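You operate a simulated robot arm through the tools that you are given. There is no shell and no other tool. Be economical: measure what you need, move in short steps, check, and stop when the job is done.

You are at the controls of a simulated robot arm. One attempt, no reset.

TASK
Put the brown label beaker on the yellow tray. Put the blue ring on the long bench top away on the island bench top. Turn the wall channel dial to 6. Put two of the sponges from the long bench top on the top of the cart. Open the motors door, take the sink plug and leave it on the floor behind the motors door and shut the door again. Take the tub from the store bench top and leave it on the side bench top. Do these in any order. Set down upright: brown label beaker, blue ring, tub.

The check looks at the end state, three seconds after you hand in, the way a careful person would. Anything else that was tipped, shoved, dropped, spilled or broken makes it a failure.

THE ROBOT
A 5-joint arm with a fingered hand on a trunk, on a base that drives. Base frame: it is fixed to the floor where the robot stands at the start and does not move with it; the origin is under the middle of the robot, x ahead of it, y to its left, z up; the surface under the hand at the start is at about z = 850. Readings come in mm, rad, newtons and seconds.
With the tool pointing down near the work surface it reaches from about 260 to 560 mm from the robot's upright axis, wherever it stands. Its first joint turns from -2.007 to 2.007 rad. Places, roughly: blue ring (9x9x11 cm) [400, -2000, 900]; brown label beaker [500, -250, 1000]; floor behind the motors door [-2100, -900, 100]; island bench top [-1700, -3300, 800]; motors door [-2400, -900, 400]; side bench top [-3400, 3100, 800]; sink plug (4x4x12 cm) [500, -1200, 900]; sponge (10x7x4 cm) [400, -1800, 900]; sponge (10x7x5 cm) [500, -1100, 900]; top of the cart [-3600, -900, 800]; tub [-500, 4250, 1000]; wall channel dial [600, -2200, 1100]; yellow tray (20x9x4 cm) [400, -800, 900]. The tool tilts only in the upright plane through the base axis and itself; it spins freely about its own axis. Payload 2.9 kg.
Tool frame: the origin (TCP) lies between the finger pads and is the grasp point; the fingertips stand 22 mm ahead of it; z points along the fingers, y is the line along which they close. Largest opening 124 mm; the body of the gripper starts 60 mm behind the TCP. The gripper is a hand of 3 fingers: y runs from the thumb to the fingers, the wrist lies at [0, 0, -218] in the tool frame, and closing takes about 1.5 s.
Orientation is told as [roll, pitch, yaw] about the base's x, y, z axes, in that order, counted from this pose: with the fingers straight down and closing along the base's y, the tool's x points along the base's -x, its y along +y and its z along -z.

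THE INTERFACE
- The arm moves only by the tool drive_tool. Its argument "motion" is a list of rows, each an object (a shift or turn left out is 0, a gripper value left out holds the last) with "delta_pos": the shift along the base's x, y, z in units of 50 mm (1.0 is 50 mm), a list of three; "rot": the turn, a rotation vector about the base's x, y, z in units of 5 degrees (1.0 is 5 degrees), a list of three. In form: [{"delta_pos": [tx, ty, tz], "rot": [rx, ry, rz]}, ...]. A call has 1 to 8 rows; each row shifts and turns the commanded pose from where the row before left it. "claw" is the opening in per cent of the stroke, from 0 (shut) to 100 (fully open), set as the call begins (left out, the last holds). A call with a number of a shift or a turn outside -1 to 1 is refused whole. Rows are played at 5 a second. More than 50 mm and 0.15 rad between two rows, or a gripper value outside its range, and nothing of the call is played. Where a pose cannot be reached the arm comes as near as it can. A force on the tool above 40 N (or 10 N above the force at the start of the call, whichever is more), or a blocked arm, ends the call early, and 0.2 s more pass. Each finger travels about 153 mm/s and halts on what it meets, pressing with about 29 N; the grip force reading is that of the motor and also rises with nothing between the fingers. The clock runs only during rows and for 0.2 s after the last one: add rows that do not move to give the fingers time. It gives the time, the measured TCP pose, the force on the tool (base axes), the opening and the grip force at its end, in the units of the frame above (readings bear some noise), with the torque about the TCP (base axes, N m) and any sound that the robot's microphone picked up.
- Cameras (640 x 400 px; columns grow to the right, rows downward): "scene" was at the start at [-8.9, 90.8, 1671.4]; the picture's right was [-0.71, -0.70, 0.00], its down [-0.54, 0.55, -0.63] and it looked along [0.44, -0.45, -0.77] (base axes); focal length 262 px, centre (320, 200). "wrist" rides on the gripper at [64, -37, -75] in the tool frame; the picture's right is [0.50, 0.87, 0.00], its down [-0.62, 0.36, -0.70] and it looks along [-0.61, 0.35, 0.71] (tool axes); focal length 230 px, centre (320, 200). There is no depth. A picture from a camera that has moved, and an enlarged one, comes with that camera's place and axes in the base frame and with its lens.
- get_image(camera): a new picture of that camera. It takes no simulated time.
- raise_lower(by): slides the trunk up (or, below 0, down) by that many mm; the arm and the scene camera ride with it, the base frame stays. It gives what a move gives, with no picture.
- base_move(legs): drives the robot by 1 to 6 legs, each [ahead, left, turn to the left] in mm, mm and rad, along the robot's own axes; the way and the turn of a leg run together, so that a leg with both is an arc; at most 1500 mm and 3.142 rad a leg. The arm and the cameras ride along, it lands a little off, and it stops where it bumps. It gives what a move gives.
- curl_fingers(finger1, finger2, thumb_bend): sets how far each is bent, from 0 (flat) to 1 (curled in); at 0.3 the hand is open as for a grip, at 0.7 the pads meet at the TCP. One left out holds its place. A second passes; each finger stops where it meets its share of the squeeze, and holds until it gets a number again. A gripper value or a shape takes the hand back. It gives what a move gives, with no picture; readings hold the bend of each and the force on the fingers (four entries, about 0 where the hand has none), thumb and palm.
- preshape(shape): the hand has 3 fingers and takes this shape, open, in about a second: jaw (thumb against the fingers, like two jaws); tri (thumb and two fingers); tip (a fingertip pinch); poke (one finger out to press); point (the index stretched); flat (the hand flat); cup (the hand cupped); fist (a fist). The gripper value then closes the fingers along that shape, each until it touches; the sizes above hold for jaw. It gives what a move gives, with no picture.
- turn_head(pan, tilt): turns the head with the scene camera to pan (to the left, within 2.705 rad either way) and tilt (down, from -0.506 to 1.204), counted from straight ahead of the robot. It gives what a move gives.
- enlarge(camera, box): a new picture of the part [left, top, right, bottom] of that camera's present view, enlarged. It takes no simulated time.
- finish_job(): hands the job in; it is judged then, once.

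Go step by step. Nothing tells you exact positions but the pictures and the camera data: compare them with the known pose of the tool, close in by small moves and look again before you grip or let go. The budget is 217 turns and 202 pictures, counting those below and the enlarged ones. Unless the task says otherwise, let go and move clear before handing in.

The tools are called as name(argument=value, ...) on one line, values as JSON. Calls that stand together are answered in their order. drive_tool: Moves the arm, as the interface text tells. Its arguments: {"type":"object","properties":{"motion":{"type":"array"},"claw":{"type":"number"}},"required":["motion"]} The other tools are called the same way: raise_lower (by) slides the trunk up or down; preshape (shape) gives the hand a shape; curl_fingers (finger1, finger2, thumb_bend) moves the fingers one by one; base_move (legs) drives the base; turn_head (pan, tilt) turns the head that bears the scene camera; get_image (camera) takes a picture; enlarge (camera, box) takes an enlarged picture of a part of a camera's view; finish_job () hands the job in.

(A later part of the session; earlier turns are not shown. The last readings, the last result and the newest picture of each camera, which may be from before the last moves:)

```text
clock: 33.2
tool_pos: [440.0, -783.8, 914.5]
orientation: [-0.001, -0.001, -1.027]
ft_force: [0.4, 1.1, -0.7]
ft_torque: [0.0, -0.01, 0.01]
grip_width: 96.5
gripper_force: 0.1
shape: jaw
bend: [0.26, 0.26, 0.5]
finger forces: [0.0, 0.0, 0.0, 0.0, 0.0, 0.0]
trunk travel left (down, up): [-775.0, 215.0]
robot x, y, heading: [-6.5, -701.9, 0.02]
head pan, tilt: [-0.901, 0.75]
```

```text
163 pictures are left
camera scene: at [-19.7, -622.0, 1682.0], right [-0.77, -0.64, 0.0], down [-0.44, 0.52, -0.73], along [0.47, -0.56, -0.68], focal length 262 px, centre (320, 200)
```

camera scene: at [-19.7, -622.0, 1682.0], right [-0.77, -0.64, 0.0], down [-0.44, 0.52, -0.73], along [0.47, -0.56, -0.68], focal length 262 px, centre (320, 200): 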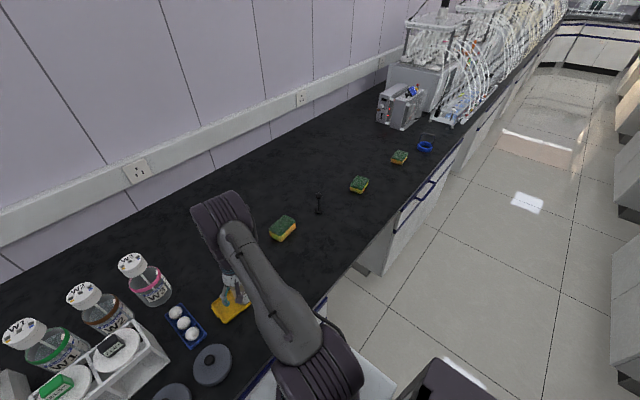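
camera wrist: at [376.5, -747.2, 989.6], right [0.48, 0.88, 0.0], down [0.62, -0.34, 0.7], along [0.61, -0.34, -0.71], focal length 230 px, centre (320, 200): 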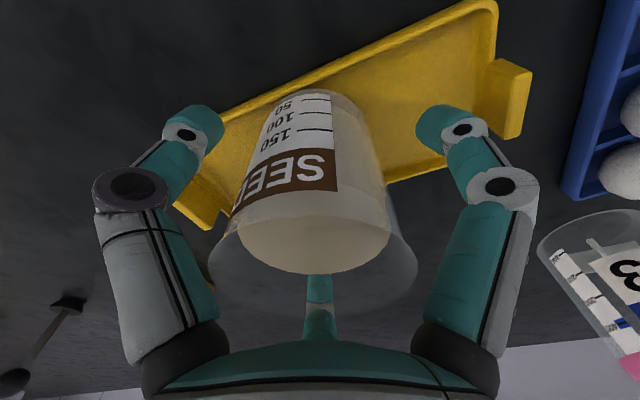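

drive_tool(motion=[{"delta_pos": [0, 0, 0.4]}, {"delta_pos": [0, 0, 0.8]}, {"delta_pos": [0, 0, 1]}, {"delta_pos": [0, 0, 1]}, {"delta_pos": [0, 0, 1]}, {"delta_pos": [-1, 0, 0]}, {"delta_pos": [-1, 0, 0]}, {}])

enlarge(camera="scene", box=[150, 200, 310, 360])

base_move(legs=[[0, -1400, 0]])

get_image(camera="scene")

```text
clock: 35.0
tool_pos: [343.0, -783.2, 1127.6]
orientation: [-0.001, -0.001, -1.024]
ft_force: [0.1, 0.3, -0.9]
ft_torque: [0.01, -0.01, 0.0]
grip_width: 96.6
gripper_force: 0.0
shape: jaw
bend: [0.26, 0.26, 0.5]
finger forces: [0.0, 0.0, 0.0, 0.0, 0.0, 0.1]
trunk travel left (down, up): [-775.0, 215.0]
robot x, y, heading: [-9.1, -703.3, 0.022]
head pan, tilt: [-0.901, 0.75]
```

```text
2.50 times, centred on (230, 280) of scene
camera zoom: at [-18.2, -622.3, 1682.1], right [-0.77, -0.64, 0.0], down [-0.44, 0.53, -0.73], along [0.47, -0.56, -0.68], focal length 654 px, centre (545, 0)
```

zoom: 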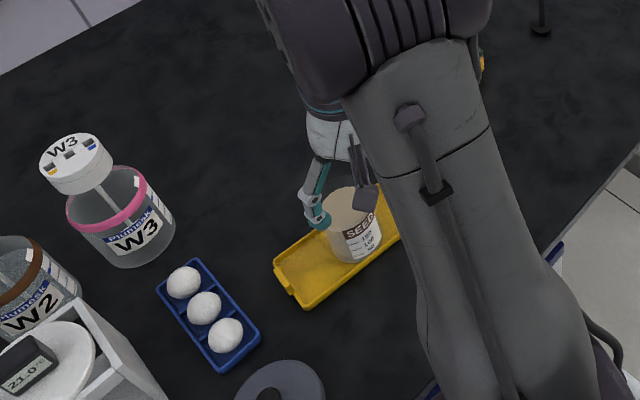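

```text
clock: 39.4
tool_pos: [347.5, -1568.1, 1128.2]
orientation: [0.003, 0.003, -0.832]
ft_force: [0.3, -0.5, -0.1]
ft_torque: [0.05, -0.03, 0.01]
grip_width: 96.7
gripper_force: 0.1
shape: jaw
bend: [0.26, 0.26, 0.5]
finger forces: [0.0, 0.0, 0.0, 0.0, 0.1, 0.0]
trunk travel left (down, up): [-775.0, 215.0]
robot x, y, heading: [-7.6, -1553.3, 0.216]
head pan, tilt: [-0.901, 0.75]
stopped in leg 1: the robot was blocked; the commanded pose is now the measured one
```

```text
161 pictures are left
camera scene: at [-37.9, -1481.2, 1682.3], right [-0.63, -0.77, 0.0], down [-0.53, 0.44, -0.73], along [0.57, -0.46, -0.68], focal length 262 px, centre (320, 200)
```

scene: 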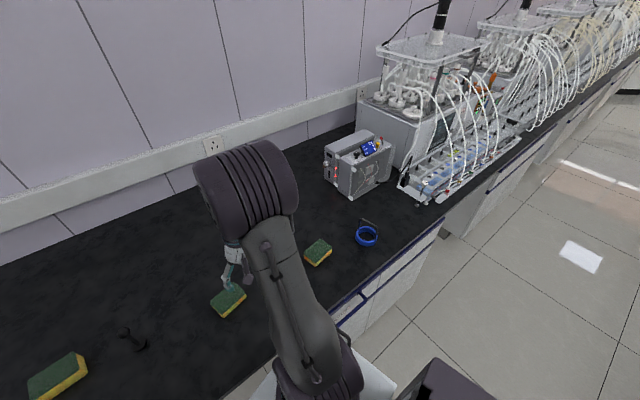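

I bumped a protruding cabinet; I back off, straighten and keep more distance from the bench when driving.

base_move(legs=[[-150, 40, 0], [0, 0, -0.216]])

turn_head(pan=-1.2, tilt=1.1)

get_image(camera="scene")

```text
clock: 41.6
tool_pos: [177.9, -1637.2, 1127.9]
orientation: [-0.001, -0.001, -1.058]
ft_force: [-0.5, 0.3, 0.0]
ft_torque: [0.02, 0.02, -0.01]
grip_width: 96.8
gripper_force: 0.1
shape: jaw
bend: [0.26, 0.26, 0.5]
finger forces: [0.1, 0.1, 0.0, 0.1, 0.0, 0.0]
trunk travel left (down, up): [-775.0, 215.0]
robot x, y, heading: [-169.5, -1545.1, -0.009]
head pan, tilt: [-0.901, 0.75]
```

```text
clock: 42.5
tool_pos: [178.1, -1636.3, 1126.2]
orientation: [0.0, -0.001, -1.058]
ft_force: [-0.5, 0.3, -0.1]
ft_torque: [-0.05, 0.0, -0.01]
grip_width: 96.6
gripper_force: 0.0
shape: jaw
bend: [0.26, 0.26, 0.5]
finger forces: [0.1, 0.1, 0.0, 0.0, 0.0, 0.1]
trunk travel left (down, up): [-775.0, 215.0]
robot x, y, heading: [-168.1, -1549.2, -0.011]
head pan, tilt: [-1.201, 1.1]
```

```text
160 pictures are left
camera scene: at [-205.7, -1458.3, 1656.4], right [-0.94, -0.35, 0.0], down [-0.31, 0.83, -0.45], along [0.16, -0.43, -0.89], focal length 262 px, centre (320, 200)
```

scene: 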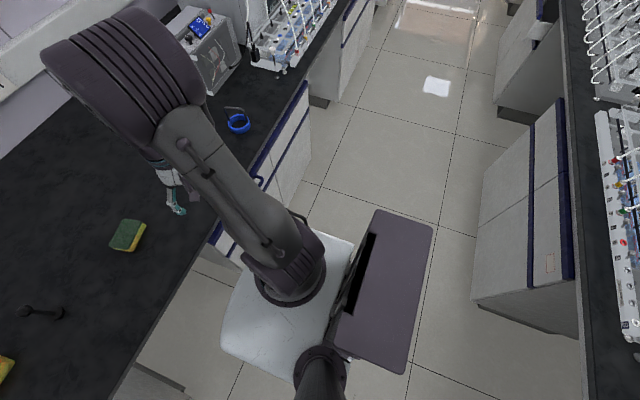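

base_move(legs=[[0, -480, 0]])

turn_head(pan=-0.3, tilt=0.75)

get_image(camera="scene")

get_image(camera="wrist")

```text
clock: 45.3
tool_pos: [172.8, -2124.5, 1127.7]
orientation: [-0.001, 0.001, -1.06]
ft_force: [0.3, 0.1, -1.2]
ft_torque: [0.02, -0.01, 0.02]
grip_width: 96.8
gripper_force: 0.0
shape: jaw
bend: [0.26, 0.26, 0.5]
finger forces: [0.0, 0.0, 0.0, 0.0, 0.0, 0.1]
trunk travel left (down, up): [-775.0, 215.0]
robot x, y, heading: [-174.9, -2033.1, -0.01]
head pan, tilt: [-1.201, 1.1]
```

```text
clock: 46.5
tool_pos: [173.4, -2123.1, 1126.8]
orientation: [-0.001, 0.001, -1.06]
ft_force: [-1.1, 0.4, 0.1]
ft_torque: [0.0, 0.02, 0.01]
grip_width: 96.5
gripper_force: 0.1
shape: jaw
bend: [0.26, 0.26, 0.5]
finger forces: [0.0, 0.1, 0.1, 0.1, 0.1, 0.0]
trunk travel left (down, up): [-775.0, 215.0]
robot x, y, heading: [-172.8, -2030.5, -0.009]
head pan, tilt: [-0.3, 0.75]
```

```text
159 pictures are left
camera scene: at [-154.2, -1911.3, 1682.0], right [-0.31, -0.95, 0.0], down [-0.65, 0.21, -0.73], along [0.7, -0.23, -0.68], focal length 262 px, centre (320, 200)
```

scene: 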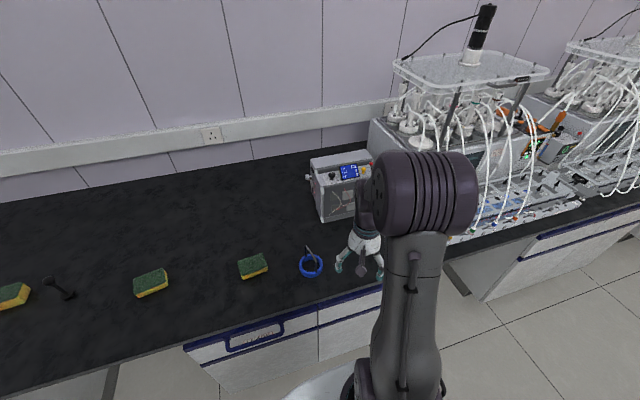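

```text
158 pictures are left
camera wrist: at [109.7, -2086.5, 1201.9], right [0.51, 0.86, 0.0], down [0.61, -0.36, 0.7], along [0.6, -0.36, -0.71], focal length 230 px, centre (320, 200)
```

wrist: 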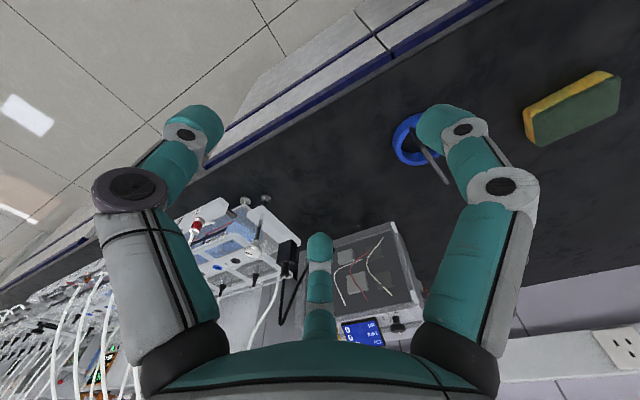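

drive_tool(motion=[{"delta_pos": [0, 1, 0]}, {"delta_pos": [0, 1, 0]}, {"delta_pos": [0, 1, 0]}, {"delta_pos": [0, 1, 0]}, {"delta_pos": [0, 1, 0]}, {"delta_pos": [0, 1, 0]}, {"delta_pos": [0, 1, 0]}, {}], claw=100)

turn_head(pan=-0.35, tilt=0.65)

get_image(camera="scene")

enlarge(camera="scene", box=[270, 120, 430, 220])

```text
clock: 48.3
tool_pos: [172.1, -1775.4, 1127.4]
orientation: [0.0, 0.001, -1.06]
ft_force: [0.2, -1.2, -1.3]
ft_torque: [0.02, 0.05, 0.02]
grip_width: 123.8
gripper_force: 0.1
shape: jaw
bend: [0.3, 0.3, 0.3]
finger forces: [0.0, 0.0, 0.1, 0.1, 0.0, 0.0]
trunk travel left (down, up): [-775.0, 215.0]
robot x, y, heading: [-173.0, -2032.0, -0.014]
head pan, tilt: [-0.3, 0.75]
```

```text
clock: 49.0
tool_pos: [172.8, -1773.5, 1126.7]
orientation: [0.001, 0.0, -1.06]
ft_force: [-0.3, 0.7, -0.4]
ft_torque: [0.0, 0.01, -0.03]
grip_width: 123.7
gripper_force: 0.0
shape: jaw
bend: [0.3, 0.3, 0.3]
finger forces: [0.0, 0.1, 0.0, 0.0, 0.0, 0.0]
trunk travel left (down, up): [-775.0, 215.0]
robot x, y, heading: [-174.2, -2030.5, -0.01]
head pan, tilt: [-0.351, 0.649]
```

```text
157 pictures are left
camera scene: at [-151.9, -1916.2, 1690.6], right [-0.35, -0.93, 0.0], down [-0.57, 0.21, -0.8], along [0.74, -0.28, -0.6], focal length 262 px, centre (320, 200)
```

scene: 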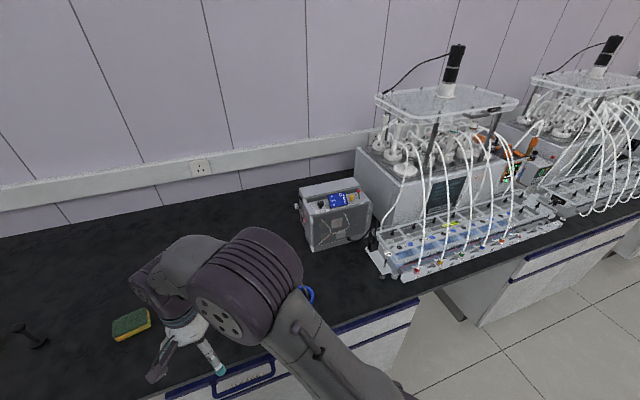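

```text
4.00 times, centred on (350, 170) of scene
camera zoom: at [-151.9, -1916.2, 1690.6], right [-0.35, -0.93, 0.0], down [-0.57, 0.21, -0.8], along [0.74, -0.28, -0.6], focal length 1046 px, centre (200, 320)
```

zoom: 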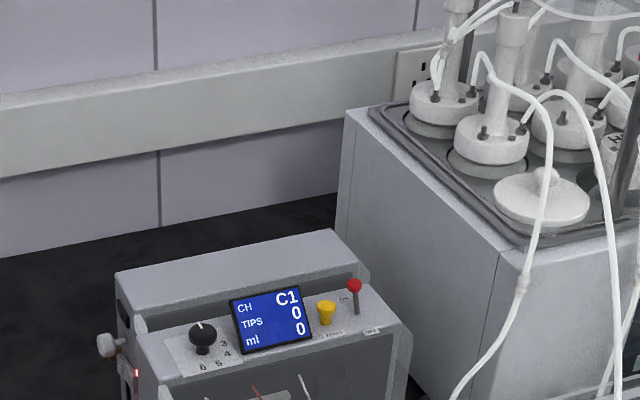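

enlarge(camera="scene", box=[295, 175, 375, 225])

base_move(legs=[[90, 0, 0]])

enlarge(camera="scene", box=[280, 170, 440, 270])

```text
8.00 times, centred on (335, 200) of scene
camera zoom: at [-151.9, -1916.2, 1690.6], right [-0.35, -0.93, 0.0], down [-0.57, 0.21, -0.8], along [0.74, -0.28, -0.6], focal length 2092 px, centre (200, 200)
```

zoom: 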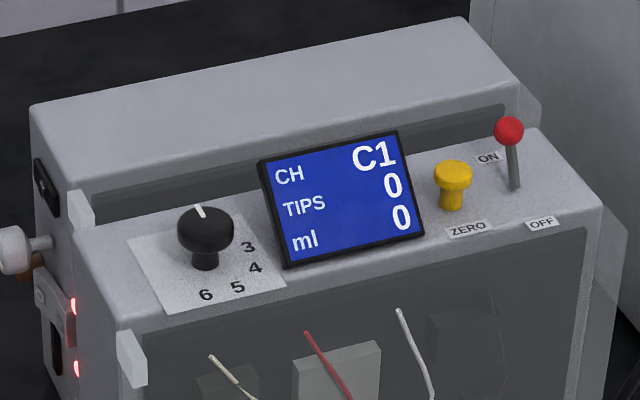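

```text
clock: 50.1
tool_pos: [261.8, -1774.5, 1127.9]
orientation: [0.0, 0.001, -1.059]
ft_force: [-0.3, -1.3, -0.3]
ft_torque: [0.01, -0.01, 0.01]
grip_width: 124.0
gripper_force: 0.0
shape: jaw
bend: [0.3, 0.3, 0.3]
finger forces: [0.1, 0.0, 0.0, 0.0, 0.0, 0.0]
trunk travel left (down, up): [-775.0, 215.0]
robot x, y, heading: [-84.0, -2033.5, -0.012]
head pan, tilt: [-0.351, 0.649]
```

```text
4.00 times, centred on (360, 220) of scene
camera zoom: at [-62.2, -1917.4, 1690.6], right [-0.35, -0.93, 0.0], down [-0.57, 0.21, -0.8], along [0.74, -0.28, -0.6], focal length 1046 px, centre (160, 120)
```

zoom: 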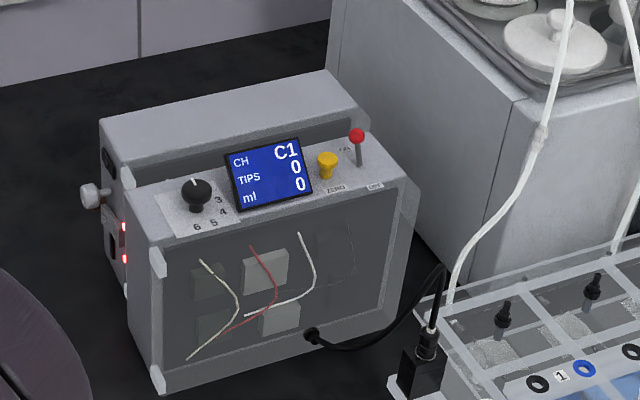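

The dial is the black knob on top of the grey box, pointing at 1 now; 6 is toward me. I reposition square to it, clear of the drawer handle, and bring the hand over for measuring.

base_move(legs=[[0, -115, 0.012], [70, 0, 0]])

raise_lower(by=150)

drive_tool(motion=[{"delta_pos": [0.5, -0.8, 0]}, {"delta_pos": [0.5, -0.8, 0]}, {"delta_pos": [0.5, -0.8, 0]}, {"delta_pos": [0.5, -0.8, 0]}, {"delta_pos": [0.5, -0.8, 0]}, {"delta_pos": [0.5, -0.8, 0]}, {"delta_pos": [0, -0.8, 0]}, {}])

get_image(camera="wrist")

get_image(camera="scene")

```text
clock: 51.9
tool_pos: [329.8, -1885.0, 1127.1]
orientation: [0.0, 0.001, -1.047]
ft_force: [0.0, -0.2, -0.1]
ft_torque: [0.0, 0.02, 0.01]
grip_width: 123.7
gripper_force: 0.1
shape: jaw
bend: [0.3, 0.3, 0.3]
finger forces: [0.1, 0.1, 0.0, 0.1, 0.1, 0.0]
trunk travel left (down, up): [-775.0, 215.0]
robot x, y, heading: [-14.6, -2147.5, -0.004]
head pan, tilt: [-0.351, 0.649]
```

```text
clock: 53.7
tool_pos: [329.4, -1883.4, 1277.4]
orientation: [0.001, -0.001, -1.048]
ft_force: [-0.4, -1.0, -0.5]
ft_torque: [0.03, -0.02, 0.01]
grip_width: 123.8
gripper_force: 0.1
shape: jaw
bend: [0.3, 0.3, 0.3]
finger forces: [0.0, 0.0, 0.0, 0.0, 0.0, 0.0]
trunk travel left (down, up): [-925.0, 65.0]
robot x, y, heading: [-15.9, -2144.8, -0.001]
head pan, tilt: [-0.351, 0.649]
```

```text
clock: 55.5
tool_pos: [480.3, -2162.5, 1280.3]
orientation: [0.001, 0.0, -1.048]
ft_force: [-0.1, 0.0, 0.0]
ft_torque: [-0.02, -0.04, -0.02]
grip_width: 123.9
gripper_force: 0.0
shape: jaw
bend: [0.3, 0.3, 0.3]
finger forces: [0.0, 0.0, 0.0, 0.1, 0.0, 0.0]
trunk travel left (down, up): [-925.0, 65.0]
robot x, y, heading: [-14.1, -2146.9, 0.007]
head pan, tilt: [-0.351, 0.649]
```

```text
153 pictures are left
camera wrist: at [417.4, -2125.6, 1354.5], right [0.5, 0.87, 0.0], down [0.62, -0.36, 0.7], along [0.61, -0.35, -0.71], focal length 230 px, centre (320, 200)
```

wrist: 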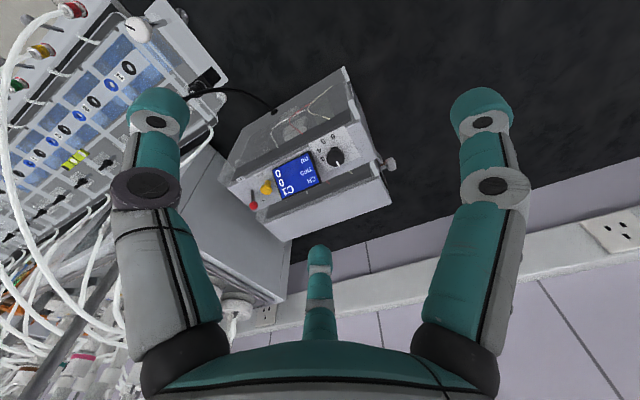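

```text
152 pictures are left
camera scene: at [5.2, -2028.7, 1840.6], right [-0.34, -0.94, 0.0], down [-0.57, 0.21, -0.8], along [0.75, -0.27, -0.6], focal length 262 px, centre (320, 200)
```

scene: 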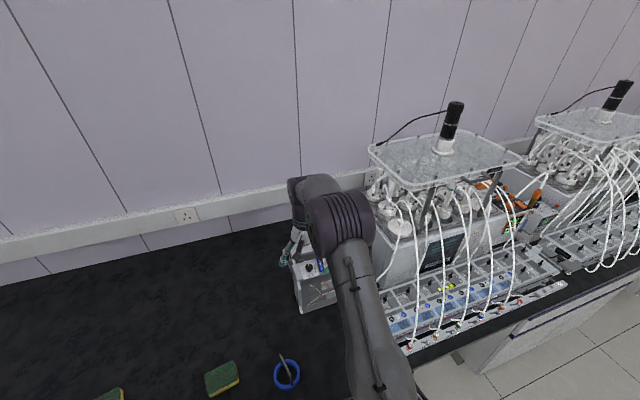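

The knob cap triangulates to about (602,-2202,1060). I test how far out the hand reaches with fingers down at this height.

drive_tool(motion=[{"delta_pos": [0.8, -0.27, 0]}, {"delta_pos": [0.8, -0.27, 0]}, {"delta_pos": [0.8, -0.27, 0]}, {}])

get_image(camera="wrist")

turn_head(pan=0.5, tilt=1.2)

get_image(camera="scene")

```text
clock: 56.5
tool_pos: [556.6, -2198.0, 1273.9]
orientation: [-0.001, -0.001, -1.049]
ft_force: [-0.3, 0.1, 0.2]
ft_torque: [-0.05, 0.0, 0.02]
grip_width: 123.9
gripper_force: 0.1
shape: jaw
bend: [0.3, 0.3, 0.3]
finger forces: [0.0, 0.1, 0.0, 0.1, 0.1, 0.0]
out of reach, approached as far as the arm can: row 2, 3
trunk travel left (down, up): [-925.0, 65.0]
robot x, y, heading: [-13.1, -2145.6, 0.002]
head pan, tilt: [-0.351, 0.649]
```

```text
151 pictures are left
camera wrist: at [492.7, -2161.2, 1347.6], right [0.5, 0.87, 0.0], down [0.62, -0.36, 0.7], along [0.61, -0.35, -0.71], focal length 230 px, centre (320, 200)
```

wrist: 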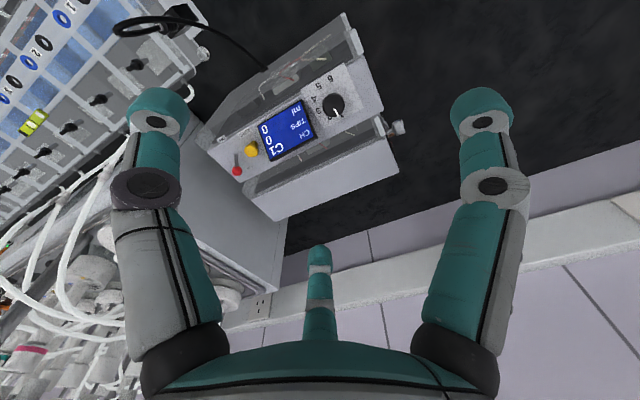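

```text
clock: 57.6
tool_pos: [557.1, -2197.3, 1274.0]
orientation: [0.0, 0.0, -1.048]
ft_force: [-0.5, 0.2, 0.4]
ft_torque: [-0.02, -0.01, 0.0]
grip_width: 123.7
gripper_force: 0.1
shape: jaw
bend: [0.3, 0.3, 0.3]
finger forces: [0.0, 0.1, 0.1, 0.0, 0.0, 0.0]
trunk travel left (down, up): [-925.0, 65.0]
robot x, y, heading: [-12.7, -2145.4, 0.0]
head pan, tilt: [0.499, 1.201]
```

```text
150 pictures are left
camera scene: at [-26.6, -1973.3, 1800.4], right [0.48, -0.88, 0.0], down [-0.82, -0.44, -0.36], along [0.32, 0.17, -0.93], focal length 262 px, centre (320, 200)
```

scene: 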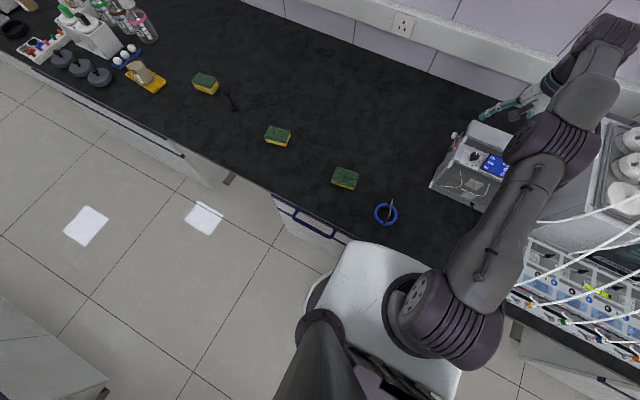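

base_move(legs=[[0, -50, 0], [35, 0, 0]])

turn_head(pan=0.0, tilt=1.2)

get_image(camera="scene")

```text
clock: 58.9
tool_pos: [555.6, -2250.6, 1274.6]
orientation: [0.002, -0.001, -1.05]
ft_force: [0.3, 1.0, -0.9]
ft_torque: [0.0, 0.02, -0.01]
grip_width: 123.7
gripper_force: 0.1
shape: jaw
bend: [0.3, 0.3, 0.3]
finger forces: [0.0, 0.1, 0.0, 0.1, 0.0, 0.1]
trunk travel left (down, up): [-925.0, 65.0]
robot x, y, heading: [-14.8, -2194.2, -0.0]
head pan, tilt: [0.499, 1.201]
stopped in leg 2: the robot was blocked; the commanded pose is now the measured one
```

```text
clock: 59.8
tool_pos: [557.7, -2250.6, 1273.3]
orientation: [-0.001, 0.0, -1.049]
ft_force: [0.6, -0.3, 1.2]
ft_torque: [-0.04, -0.03, 0.02]
grip_width: 123.9
gripper_force: 0.0
shape: jaw
bend: [0.3, 0.3, 0.3]
finger forces: [0.0, 0.0, 0.0, 0.0, 0.0, 0.0]
trunk travel left (down, up): [-925.0, 65.0]
robot x, y, heading: [-15.4, -2197.7, -0.003]
head pan, tilt: [0.0, 1.201]
```

```text
149 pictures are left
camera scene: at [-19.6, -2052.1, 1800.4], right [0.0, -1.0, 0.0], down [-0.93, 0.0, -0.36], along [0.36, 0.0, -0.93], focal length 262 px, centre (320, 200)
```

scene: 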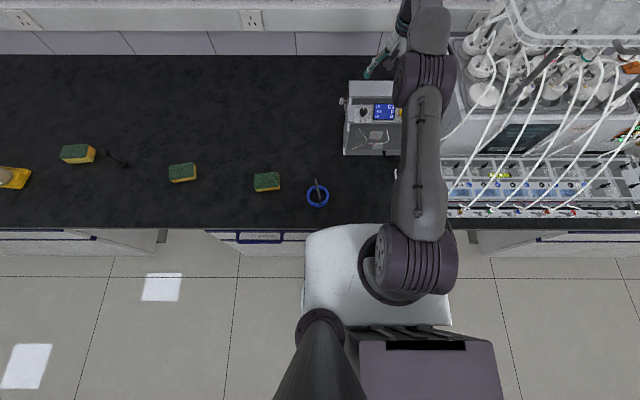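

Base is at the bench now; with the fingers tilted ~10° outward the knob is reachable. I set that pose above the box.

drive_tool(motion=[{"delta_pos": [-0.5, 0.47, 0]}, {"delta_pos": [-0.5, 0.47, 0]}, {"rot": [0, -1, 0]}, {"rot": [0, -1, 0]}, {}], claw=38)

raise_lower(by=-85)

drive_tool(motion=[{"delta_pos": [0.6, 0, 0]}, {"delta_pos": [0.6, 0, 0]}, {"delta_pos": [0.6, 0, 0]}, {}])

get_image(camera="wrist")

turn_head(pan=-0.1, tilt=0.9)

get_image(camera="scene")

```text
clock: 61.0
tool_pos: [507.5, -2202.5, 1274.3]
orientation: [0.152, -0.09, -1.056]
ft_force: [0.2, 0.6, -0.5]
ft_torque: [0.01, 0.04, 0.02]
grip_width: 47.5
gripper_force: 0.0
shape: jaw
bend: [0.77, 0.77, 0.7]
finger forces: [0.1, 0.0, 0.0, 0.1, 0.0, 0.0]
trunk travel left (down, up): [-925.0, 65.0]
robot x, y, heading: [-11.1, -2198.4, 0.003]
head pan, tilt: [0.0, 1.201]
```

```text
clock: 62.2
tool_pos: [506.3, -2203.3, 1189.3]
orientation: [0.152, -0.088, -1.056]
ft_force: [-0.7, -0.2, -0.7]
ft_torque: [0.01, 0.01, -0.01]
grip_width: 47.5
gripper_force: 0.1
shape: jaw
bend: [0.77, 0.77, 0.7]
finger forces: [0.1, 0.1, 0.0, 0.1, 0.0, 0.0]
trunk travel left (down, up): [-840.0, 150.0]
robot x, y, heading: [-16.4, -2197.6, -0.002]
head pan, tilt: [0.0, 1.201]
```

```text
clock: 63.2
tool_pos: [594.3, -2202.3, 1187.0]
orientation: [0.152, -0.088, -1.057]
ft_force: [0.5, 0.6, 0.9]
ft_torque: [-0.01, -0.03, 0.01]
grip_width: 47.5
gripper_force: 0.1
shape: jaw
bend: [0.77, 0.77, 0.7]
finger forces: [0.0, 0.0, 0.1, 0.1, 0.1, 0.0]
trunk travel left (down, up): [-840.0, 150.0]
robot x, y, heading: [-16.3, -2196.6, -0.002]
head pan, tilt: [0.0, 1.201]
```

```text
148 pictures are left
camera wrist: at [519.2, -2165.1, 1250.5], right [0.49, 0.86, 0.09], down [0.49, -0.36, 0.8], along [0.72, -0.35, -0.6], focal length 230 px, centre (320, 200)
```

wrist: 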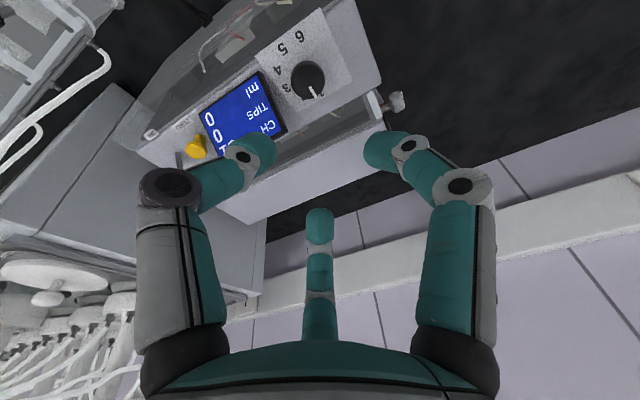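

```text
clock: 64.0
tool_pos: [596.5, -2202.2, 1187.7]
orientation: [0.148, -0.088, -1.057]
ft_force: [-0.5, 0.6, 0.2]
ft_torque: [0.02, 0.02, 0.01]
grip_width: 47.2
gripper_force: 0.0
shape: jaw
bend: [0.77, 0.77, 0.7]
finger forces: [0.0, 0.0, 0.0, 0.0, 0.0, 0.0]
trunk travel left (down, up): [-840.0, 150.0]
robot x, y, heading: [-16.9, -2198.9, -0.001]
head pan, tilt: [-0.099, 0.901]
```

```text
147 pictures are left
camera scene: at [-0.1, -2059.0, 1735.1], right [-0.1, -0.99, 0.0], down [-0.78, 0.08, -0.62], along [0.62, -0.06, -0.78], focal length 262 px, centre (320, 200)
```

scene: 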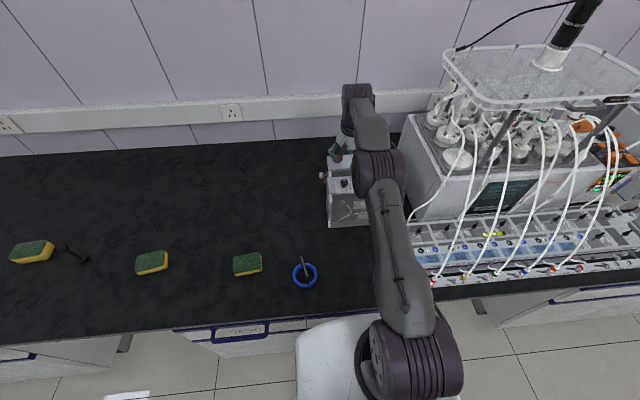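

drive_tool(motion=[{"delta_pos": [0.08, 0, -0.5]}, {"delta_pos": [0, 0, -0.5]}, {"delta_pos": [0, 0, -0.5]}, {}], claw=32)

get_image(camera="wrist")

enlarge(camera="scene", box=[300, 100, 420, 240])

```text
clock: 65.0
tool_pos: [599.5, -2202.3, 1113.5]
orientation: [0.151, -0.088, -1.054]
ft_force: [0.6, -0.6, -0.3]
ft_torque: [0.0, -0.02, -0.01]
grip_width: 39.8
gripper_force: 0.1
shape: jaw
bend: [0.77, 0.77, 0.7]
finger forces: [0.1, 0.1, 0.0, 0.1, 0.0, 0.0]
trunk travel left (down, up): [-840.0, 150.0]
robot x, y, heading: [-12.1, -2198.0, -0.001]
head pan, tilt: [-0.099, 0.901]
```

```text
146 pictures are left
camera wrist: at [523.9, -2165.3, 1176.5], right [0.49, 0.86, 0.09], down [0.48, -0.36, 0.8], along [0.72, -0.35, -0.6], focal length 230 px, centre (320, 200)
```

wrist: 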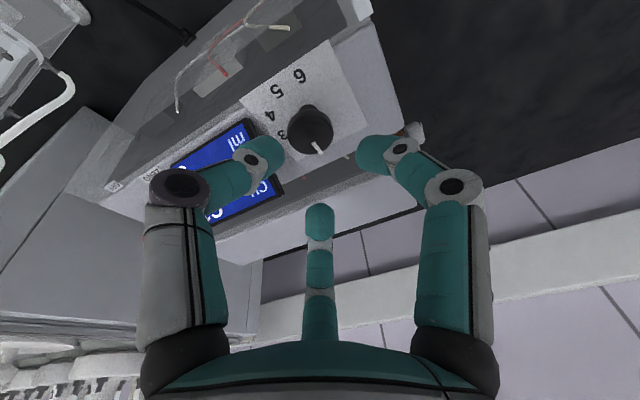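

```text
2.86 times, centred on (360, 170) of scene
camera zoom: at [-0.4, -2059.0, 1735.1], right [-0.1, -0.99, 0.0], down [-0.78, 0.08, -0.62], along [0.62, -0.06, -0.78], focal length 747 px, centre (206, 286)
```

zoom: 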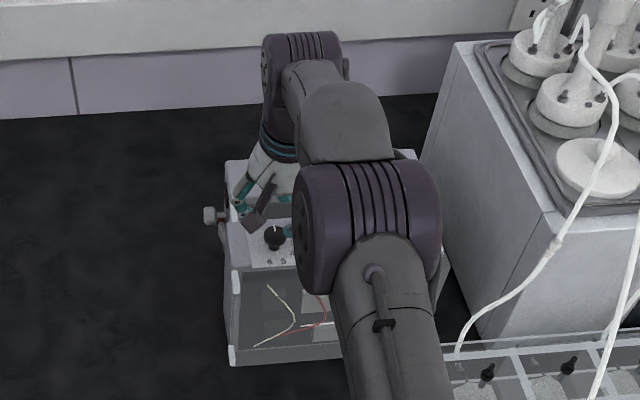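

drive_tool(motion=[{"delta_pos": [-0.03, 0, -0.3]}, {"delta_pos": [0, 0, -0.2]}, {"delta_pos": [0, 0, -0.2]}, {}])

enlarge(camera="wrist", box=[160, 40, 480, 240])

enlarge(camera="scene", box=[310, 140, 390, 190])

```text
clock: 66.0
tool_pos: [598.8, -2202.4, 1079.4]
orientation: [0.152, -0.089, -1.056]
ft_force: [0.1, 0.0, -0.1]
ft_torque: [-0.03, 0.01, 0.03]
grip_width: 39.8
gripper_force: 0.2
shape: jaw
bend: [0.77, 0.77, 0.7]
finger forces: [0.1, 0.1, 0.0, 0.0, 0.0, 0.0]
trunk travel left (down, up): [-840.0, 150.0]
robot x, y, heading: [-12.3, -2196.8, -0.001]
head pan, tilt: [-0.099, 0.901]
```

```text
2.00 times, centred on (320, 140) of wrist
camera zoom: at [522.9, -2165.5, 1141.9], right [0.49, 0.86, 0.09], down [0.49, -0.36, 0.8], along [0.72, -0.35, -0.6], focal length 460 px, centre (320, 320)
```

zoom: 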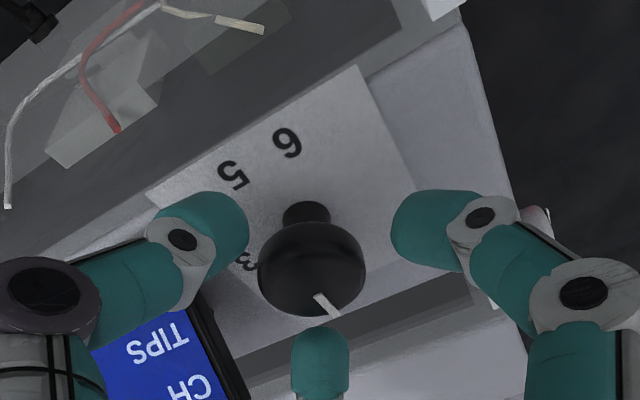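

```text
8.00 times, centred on (350, 165) of scene
camera zoom: at [-0.4, -2059.1, 1735.1], right [-0.1, -0.99, 0.0], down [-0.78, 0.08, -0.62], along [0.62, -0.06, -0.78], focal length 2092 px, centre (80, 480)
```

zoom: 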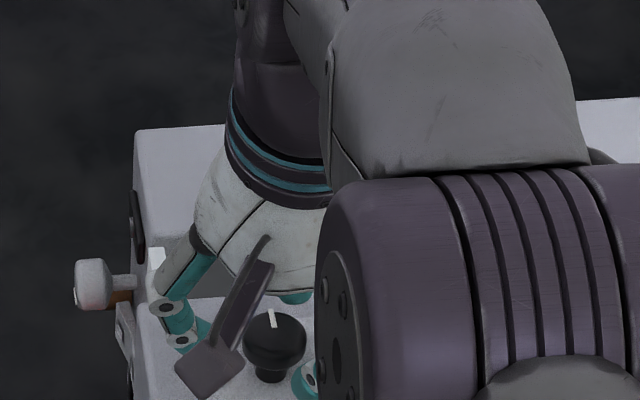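

Very well aligned. Shift 2 mm, lower 8 mm and close on the knob.

drive_tool(motion=[{"delta_pos": [-0.03, -0.03, -0.16]}, {}])

drive_tool(motion=[{}, {}, {}, {}, {}, {}], claw=0)

enlarge(camera="wrist", box=[160, 40, 480, 240])

```text
clock: 66.6
tool_pos: [597.5, -2203.8, 1072.5]
orientation: [0.152, -0.088, -1.057]
ft_force: [0.3, -0.5, 0.2]
ft_torque: [0.01, 0.03, -0.04]
grip_width: 40.1
gripper_force: 0.0
shape: jaw
bend: [0.77, 0.77, 0.7]
finger forces: [0.0, 0.0, 0.0, 0.0, 0.1, 0.0]
trunk travel left (down, up): [-840.0, 150.0]
robot x, y, heading: [-8.8, -2194.4, 0.002]
head pan, tilt: [-0.099, 0.901]
```

```text
clock: 68.0
tool_pos: [599.5, -2203.3, 1070.3]
orientation: [0.147, -0.086, -1.057]
ft_force: [-8.5, -0.5, -23.0]
ft_torque: [-0.15, 0.0, 0.0]
grip_width: 18.4
gripper_force: 29.1
shape: jaw
bend: [0.74, 0.76, 0.72]
finger forces: [26.1, 26.1, 0.0, 0.0, 28.9, 0.0]
trunk travel left (down, up): [-840.0, 150.0]
robot x, y, heading: [-12.6, -2201.0, -0.003]
head pan, tilt: [-0.099, 0.901]
```

```text
2.00 times, centred on (320, 140) of wrist
camera zoom: at [523.4, -2166.7, 1132.7], right [0.49, 0.86, 0.08], down [0.49, -0.36, 0.8], along [0.72, -0.35, -0.6], focal length 460 px, centre (320, 320)
```

zoom: 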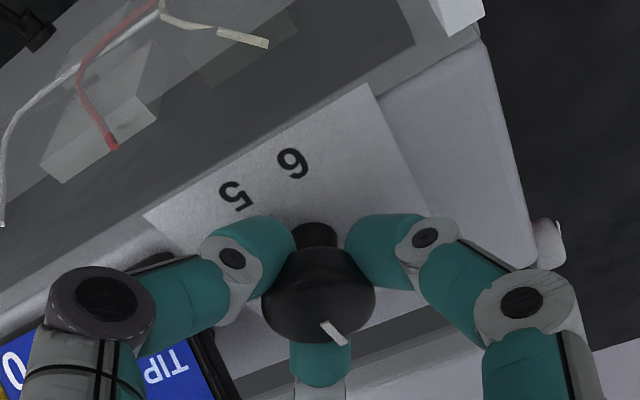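

drive_tool(motion=[{"delta_pos": [0, 0, -0.07]}, {"rot": [0.17, 0, -0.98]}, {"rot": [0.17, 0, -0.98]}, {"rot": [0.17, 0, -0.98]}, {"rot": [0.17, 0, -0.98]}, {"rot": [0.17, 0, -0.98]}, {"rot": [0.17, 0, -0.98]}, {}])

get_image(camera="wrist")

enlarge(camera="scene", box=[310, 140, 390, 190])

```text
clock: 69.8
tool_pos: [599.8, -2200.4, 1065.7]
orientation: [0.171, -0.005, -1.571]
ft_force: [3.0, 12.1, -16.4]
ft_torque: [-1.28, -0.21, 0.65]
grip_width: 15.0
gripper_force: 28.4
shape: jaw
bend: [0.75, 0.74, 0.74]
finger forces: [21.3, 66.3, 0.0, 0.1, 21.7, 0.1]
trunk travel left (down, up): [-840.0, 150.0]
robot x, y, heading: [-11.1, -2198.3, -0.001]
head pan, tilt: [-0.099, 0.901]
```

```text
141 pictures are left
camera wrist: at [551.4, -2136.8, 1132.4], right [0.85, 0.5, 0.15], down [0.23, -0.61, 0.76], along [0.47, -0.61, -0.64], focal length 230 px, centre (320, 200)
```

wrist: 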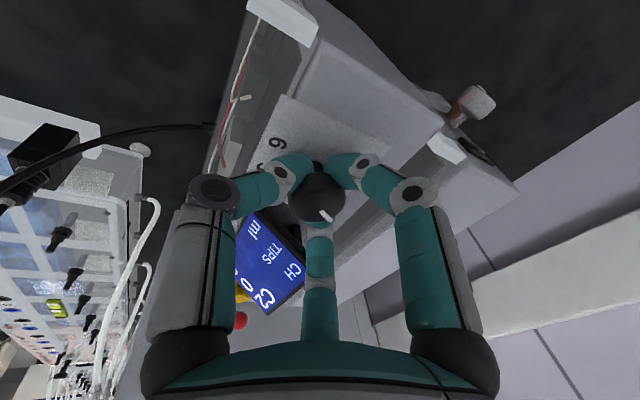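

```text
8.00 times, centred on (350, 165) of scene
camera zoom: at [4.1, -2054.4, 1734.7], right [-0.1, -0.99, 0.0], down [-0.78, 0.08, -0.62], along [0.62, -0.06, -0.79], focal length 2092 px, centre (80, 480)
```

zoom: 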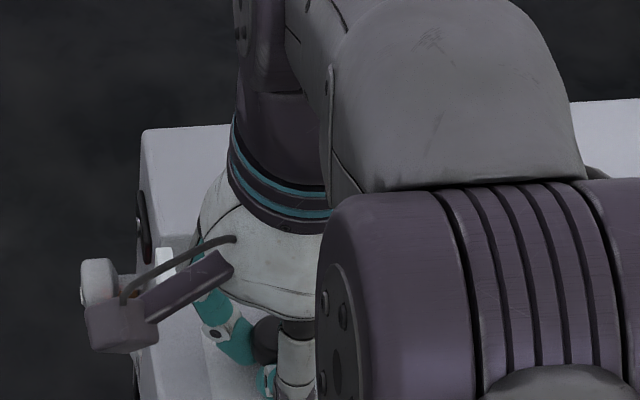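

The display reads C2: the knob turns with the hand. The middle finger is near the display, so I re-grip: open, lift, turn back 40°, lower, close, and turn again.

drive_tool(motion=[{}, {}, {}, {"delta_pos": [0, 0, 0.4]}, {"delta_pos": [0, 0, 0.6]}, {}], claw=28)

drive_tool(motion=[{"rot": [-0.17, 0, 0.98]}, {"rot": [-0.17, 0, 0.98]}, {"rot": [-0.17, 0, 0.98]}, {"rot": [-0.17, 0, 0.98]}, {"rot": [-0.17, 0, 0.98]}, {"rot": [-0.17, 0, 0.98]}, {"rot": [-0.17, 0, 0.98]}, {"rot": [-0.17, 0, 0.98]}], claw=32)

get_image(camera="wrist")

```text
clock: 71.2
tool_pos: [598.0, -2206.2, 1118.5]
orientation: [0.173, -0.003, -1.573]
ft_force: [0.5, 0.8, 0.6]
ft_torque: [0.01, -0.03, 0.02]
grip_width: 34.5
gripper_force: 0.0
shape: jaw
bend: [0.76, 0.76, 0.7]
finger forces: [0.1, 0.1, 0.0, 0.0, 0.0, 0.0]
trunk travel left (down, up): [-840.0, 150.0]
robot x, y, heading: [-10.4, -2196.5, 0.001]
head pan, tilt: [-0.099, 0.901]
```

```text
clock: 73.0
tool_pos: [597.1, -2204.1, 1117.7]
orientation: [0.132, -0.113, -0.88]
ft_force: [-0.2, -0.5, -0.3]
ft_torque: [-0.03, 0.0, -0.01]
grip_width: 39.3
gripper_force: 0.1
shape: jaw
bend: [0.77, 0.77, 0.7]
finger forces: [0.1, 0.0, 0.0, 0.1, 0.0, 0.0]
trunk travel left (down, up): [-840.0, 150.0]
robot x, y, heading: [-13.5, -2195.2, -0.006]
head pan, tilt: [-0.099, 0.901]
```

```text
139 pictures are left
camera wrist: at [516.4, -2179.2, 1178.7], right [0.34, 0.94, 0.06], down [0.54, -0.24, 0.81], along [0.77, -0.24, -0.59], focal length 230 px, centre (320, 200)
```

wrist: 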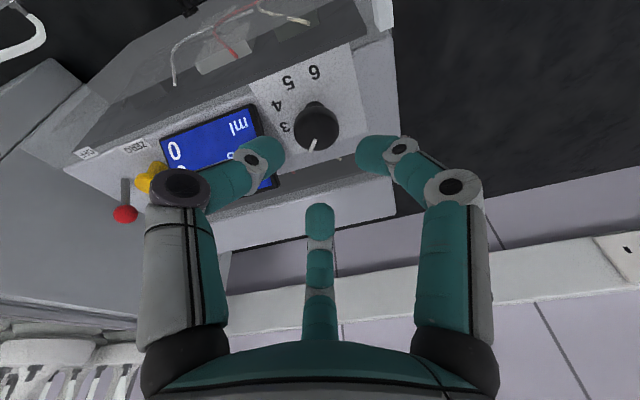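

drive_tool(motion=[{"delta_pos": [0.02, 0, -0.5]}, {"delta_pos": [0, 0, -0.44]}, {}])

drive_tool(motion=[{}, {}, {}, {}, {}, {}], claw=0)

drive_tool(motion=[{"rot": [0.17, 0, -0.98]}, {"rot": [0.17, 0, -0.98]}, {"rot": [0.17, 0, -0.98]}, {"rot": [0.17, 0, -0.98]}, {"rot": [0.17, 0, -0.98]}, {"rot": [0.17, 0, -0.98]}, {"rot": [0.17, 0, -0.98]}, {"rot": [0.17, 0, -0.98]}])

enlarge(camera="wrist", box=[160, 100, 480, 300])

```text
clock: 73.8
tool_pos: [600.4, -2204.6, 1068.5]
orientation: [0.135, -0.113, -0.882]
ft_force: [0.2, 0.9, 0.6]
ft_torque: [0.0, -0.01, 0.0]
grip_width: 39.3
gripper_force: 0.0
shape: jaw
bend: [0.77, 0.77, 0.7]
finger forces: [0.0, 0.0, 0.1, 0.0, 0.0, 0.1]
trunk travel left (down, up): [-840.0, 150.0]
robot x, y, heading: [-12.2, -2201.1, -0.002]
head pan, tilt: [-0.099, 0.901]
```

```text
clock: 75.2
tool_pos: [601.5, -2203.8, 1066.0]
orientation: [0.127, -0.108, -0.884]
ft_force: [-12.2, 0.1, -38.0]
ft_torque: [0.22, 0.14, -0.03]
grip_width: 13.9
gripper_force: 29.2
shape: jaw
bend: [0.73, 0.74, 0.74]
finger forces: [23.8, 24.3, 0.0, 0.0, 30.6, 0.0]
trunk travel left (down, up): [-840.0, 150.0]
robot x, y, heading: [-17.9, -2198.4, 0.001]
head pan, tilt: [-0.099, 0.901]
```

```text
clock: 77.0
tool_pos: [603.1, -2202.3, 1067.5]
orientation: [0.167, -0.003, -1.571]
ft_force: [-3.5, 5.3, -36.1]
ft_torque: [-1.54, 0.04, 0.85]
grip_width: 11.4
gripper_force: 28.7
shape: jaw
bend: [0.72, 0.72, 0.73]
finger forces: [30.8, 71.4, 0.0, 0.0, 28.5, 0.1]
trunk travel left (down, up): [-840.0, 150.0]
robot x, y, heading: [-11.5, -2198.8, 0.001]
head pan, tilt: [-0.099, 0.901]
```

```text
2.00 times, centred on (320, 200) of wrist
camera zoom: at [553.9, -2138.5, 1134.2], right [0.85, 0.5, 0.14], down [0.23, -0.61, 0.75], along [0.47, -0.61, -0.64], focal length 460 px, centre (320, 200)
```

zoom: 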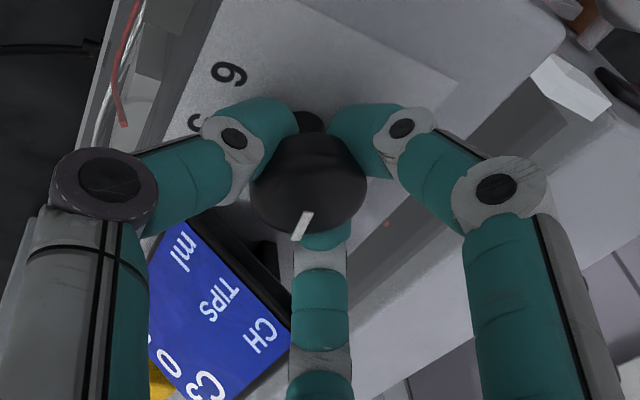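

C3. I repeat, gripping a bit higher on the cap to reduce the wedge force.

drive_tool(motion=[{}, {}, {}, {"delta_pos": [0, 0, 0.4]}, {"delta_pos": [0, 0, 0.6]}, {"rot": [-0.17, 0, 0.98]}, {}], claw=28)

drive_tool(motion=[{"rot": [-0.17, 0, 0.98]}, {"rot": [-0.17, 0, 0.98]}, {"rot": [-0.17, 0, 0.98]}, {"rot": [-0.17, 0, 0.98]}, {"rot": [-0.17, 0, 0.98]}, {"rot": [-0.17, 0, 0.98]}, {"rot": [-0.17, 0, 0.98]}, {"rot": [-0.17, 0, 0.98]}], claw=32)

drive_tool(motion=[{"delta_pos": [0, 0, -0.4]}, {"delta_pos": [0, 0, -0.4]}, {}])

drive_tool(motion=[{}, {}, {}, {}, {}, {}], claw=0)

enlarge(camera="wrist", box=[160, 60, 480, 260])

```text
clock: 78.6
tool_pos: [598.4, -2203.5, 1122.2]
orientation: [0.174, -0.016, -1.486]
ft_force: [-0.3, -0.6, -0.8]
ft_torque: [0.0, 0.02, 0.04]
grip_width: 34.5
gripper_force: 0.1
shape: jaw
bend: [0.76, 0.76, 0.7]
finger forces: [0.0, 0.1, 0.0, 0.0, 0.1, 0.0]
trunk travel left (down, up): [-840.0, 150.0]
robot x, y, heading: [-13.5, -2194.7, -0.003]
head pan, tilt: [-0.099, 0.901]
```

```text
clock: 80.4
tool_pos: [599.1, -2204.0, 1122.2]
orientation: [0.126, -0.126, -0.795]
ft_force: [0.3, 0.3, 0.5]
ft_torque: [-0.03, 0.0, 0.02]
grip_width: 39.2
gripper_force: 0.1
shape: jaw
bend: [0.77, 0.77, 0.7]
finger forces: [0.0, 0.0, 0.0, 0.0, 0.0, 0.0]
trunk travel left (down, up): [-840.0, 150.0]
robot x, y, heading: [-14.5, -2197.4, -0.003]
head pan, tilt: [-0.099, 0.901]
```

```text
clock: 81.2
tool_pos: [597.5, -2205.6, 1080.4]
orientation: [0.12, -0.124, -0.796]
ft_force: [-0.6, -0.2, -0.1]
ft_torque: [-0.03, 0.02, 0.02]
grip_width: 39.2
gripper_force: 0.0
shape: jaw
bend: [0.77, 0.77, 0.7]
finger forces: [0.0, 0.0, 0.0, 0.1, 0.0, 0.0]
trunk travel left (down, up): [-840.0, 150.0]
robot x, y, heading: [-15.2, -2195.0, -0.002]
head pan, tilt: [-0.099, 0.901]
```

```text
clock: 82.6
tool_pos: [598.1, -2205.6, 1080.9]
orientation: [0.123, -0.129, -0.799]
ft_force: [3.3, 0.9, 9.4]
ft_torque: [-0.1, -0.41, -0.02]
grip_width: 19.3
gripper_force: 28.8
shape: jaw
bend: [0.75, 0.76, 0.7]
finger forces: [22.8, 36.6, 0.0, 0.0, 22.3, 0.1]
trunk travel left (down, up): [-840.0, 150.0]
robot x, y, heading: [-12.9, -2198.0, -0.002]
head pan, tilt: [-0.099, 0.901]
```

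```text
2.00 times, centred on (320, 160) of wrist
camera zoom: at [514.2, -2186.6, 1141.8], right [0.26, 0.97, 0.04], down [0.55, -0.18, 0.81], along [0.79, -0.19, -0.58], focal length 460 px, centre (320, 280)
```

zoom: 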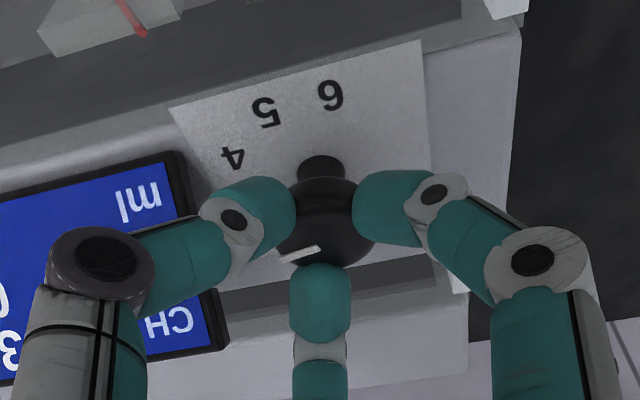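

drive_tool(motion=[{"rot": [0.17, 0, -0.98]}, {"rot": [0.17, 0, -0.98]}, {"rot": [0.17, 0, -0.98]}, {"rot": [0.17, 0, -0.98]}, {"rot": [0.17, 0, -0.98]}, {"rot": [0.17, 0, -0.98]}, {"rot": [0.17, 0, -0.98]}, {"rot": [0.17, 0, -0.98]}])

enlarge(camera="wrist", box=[160, 60, 480, 260])

drive_tool(motion=[{}, {}, {}, {"delta_pos": [0, 0, 0.4]}, {"delta_pos": [0, 0, 0.6]}, {}, {}], claw=28)

drive_tool(motion=[{"rot": [-0.17, 0, 0.98]}, {"rot": [-0.17, 0, 0.98]}, {"rot": [-0.17, 0, 0.98]}, {"rot": [-0.17, 0, 0.98]}, {"rot": [-0.17, 0, 0.98]}, {"rot": [-0.17, 0, 0.98]}, {"rot": [-0.17, 0, 0.98]}, {"rot": [-0.17, 0, 0.98]}], claw=32)

get_image(camera="wrist")

```text
clock: 84.4
tool_pos: [597.5, -2204.6, 1082.3]
orientation: [0.175, -0.017, -1.486]
ft_force: [-1.6, -1.1, 8.3]
ft_torque: [-0.09, -0.21, -0.04]
grip_width: 19.3
gripper_force: 29.2
shape: jaw
bend: [0.75, 0.76, 0.7]
finger forces: [24.9, 30.8, 0.0, 0.1, 21.0, 0.1]
trunk travel left (down, up): [-840.0, 150.0]
robot x, y, heading: [-9.4, -2197.8, -0.004]
head pan, tilt: [-0.099, 0.901]
```

```text
2.00 times, centred on (320, 160) of wrist
camera zoom: at [542.8, -2144.3, 1148.2], right [0.81, 0.57, 0.14], down [0.28, -0.58, 0.76], along [0.52, -0.58, -0.63], focal length 460 px, centre (320, 280)
```

zoom: 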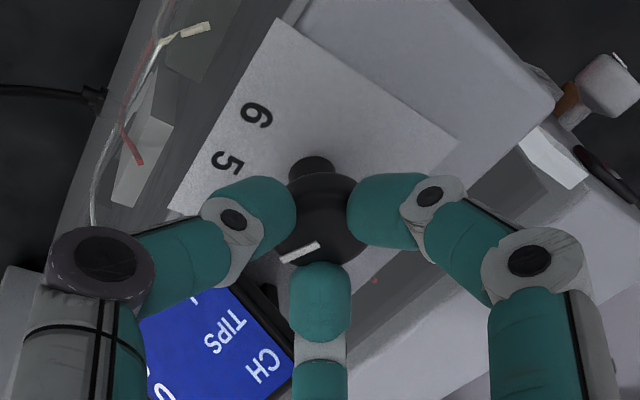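

```text
clock: 86.0
tool_pos: [597.6, -2206.5, 1130.5]
orientation: [0.173, -0.017, -1.485]
ft_force: [0.1, 0.1, 0.3]
ft_torque: [0.02, 0.0, -0.02]
grip_width: 34.3
gripper_force: 0.0
shape: jaw
bend: [0.76, 0.76, 0.7]
finger forces: [0.0, 0.0, 0.1, 0.0, 0.1, 0.0]
trunk travel left (down, up): [-840.0, 150.0]
robot x, y, heading: [-11.2, -2197.5, -0.002]
head pan, tilt: [-0.099, 0.901]
```

```text
clock: 87.8
tool_pos: [597.7, -2202.5, 1129.6]
orientation: [0.124, -0.126, -0.795]
ft_force: [0.1, 0.1, -0.6]
ft_torque: [-0.02, -0.02, -0.02]
grip_width: 39.5
gripper_force: 0.0
shape: jaw
bend: [0.77, 0.77, 0.7]
finger forces: [0.0, 0.1, 0.0, 0.0, 0.0, 0.0]
trunk travel left (down, up): [-840.0, 150.0]
robot x, y, heading: [-16.6, -2198.4, 0.001]
head pan, tilt: [-0.099, 0.901]
```

```text
135 pictures are left
camera wrist: at [515.5, -2184.9, 1191.6], right [0.26, 0.97, 0.04], down [0.56, -0.18, 0.81], along [0.79, -0.18, -0.58], focal length 230 px, centre (320, 200)
```

wrist: 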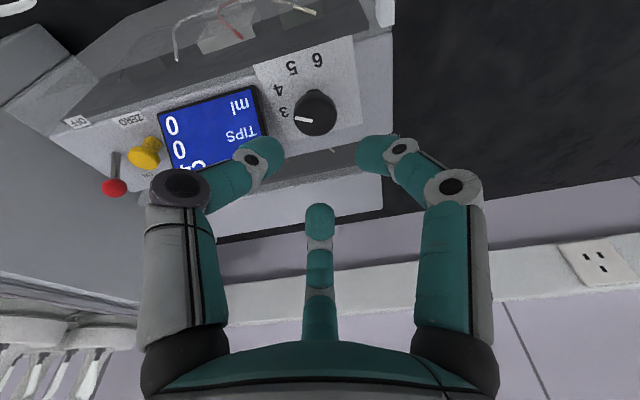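

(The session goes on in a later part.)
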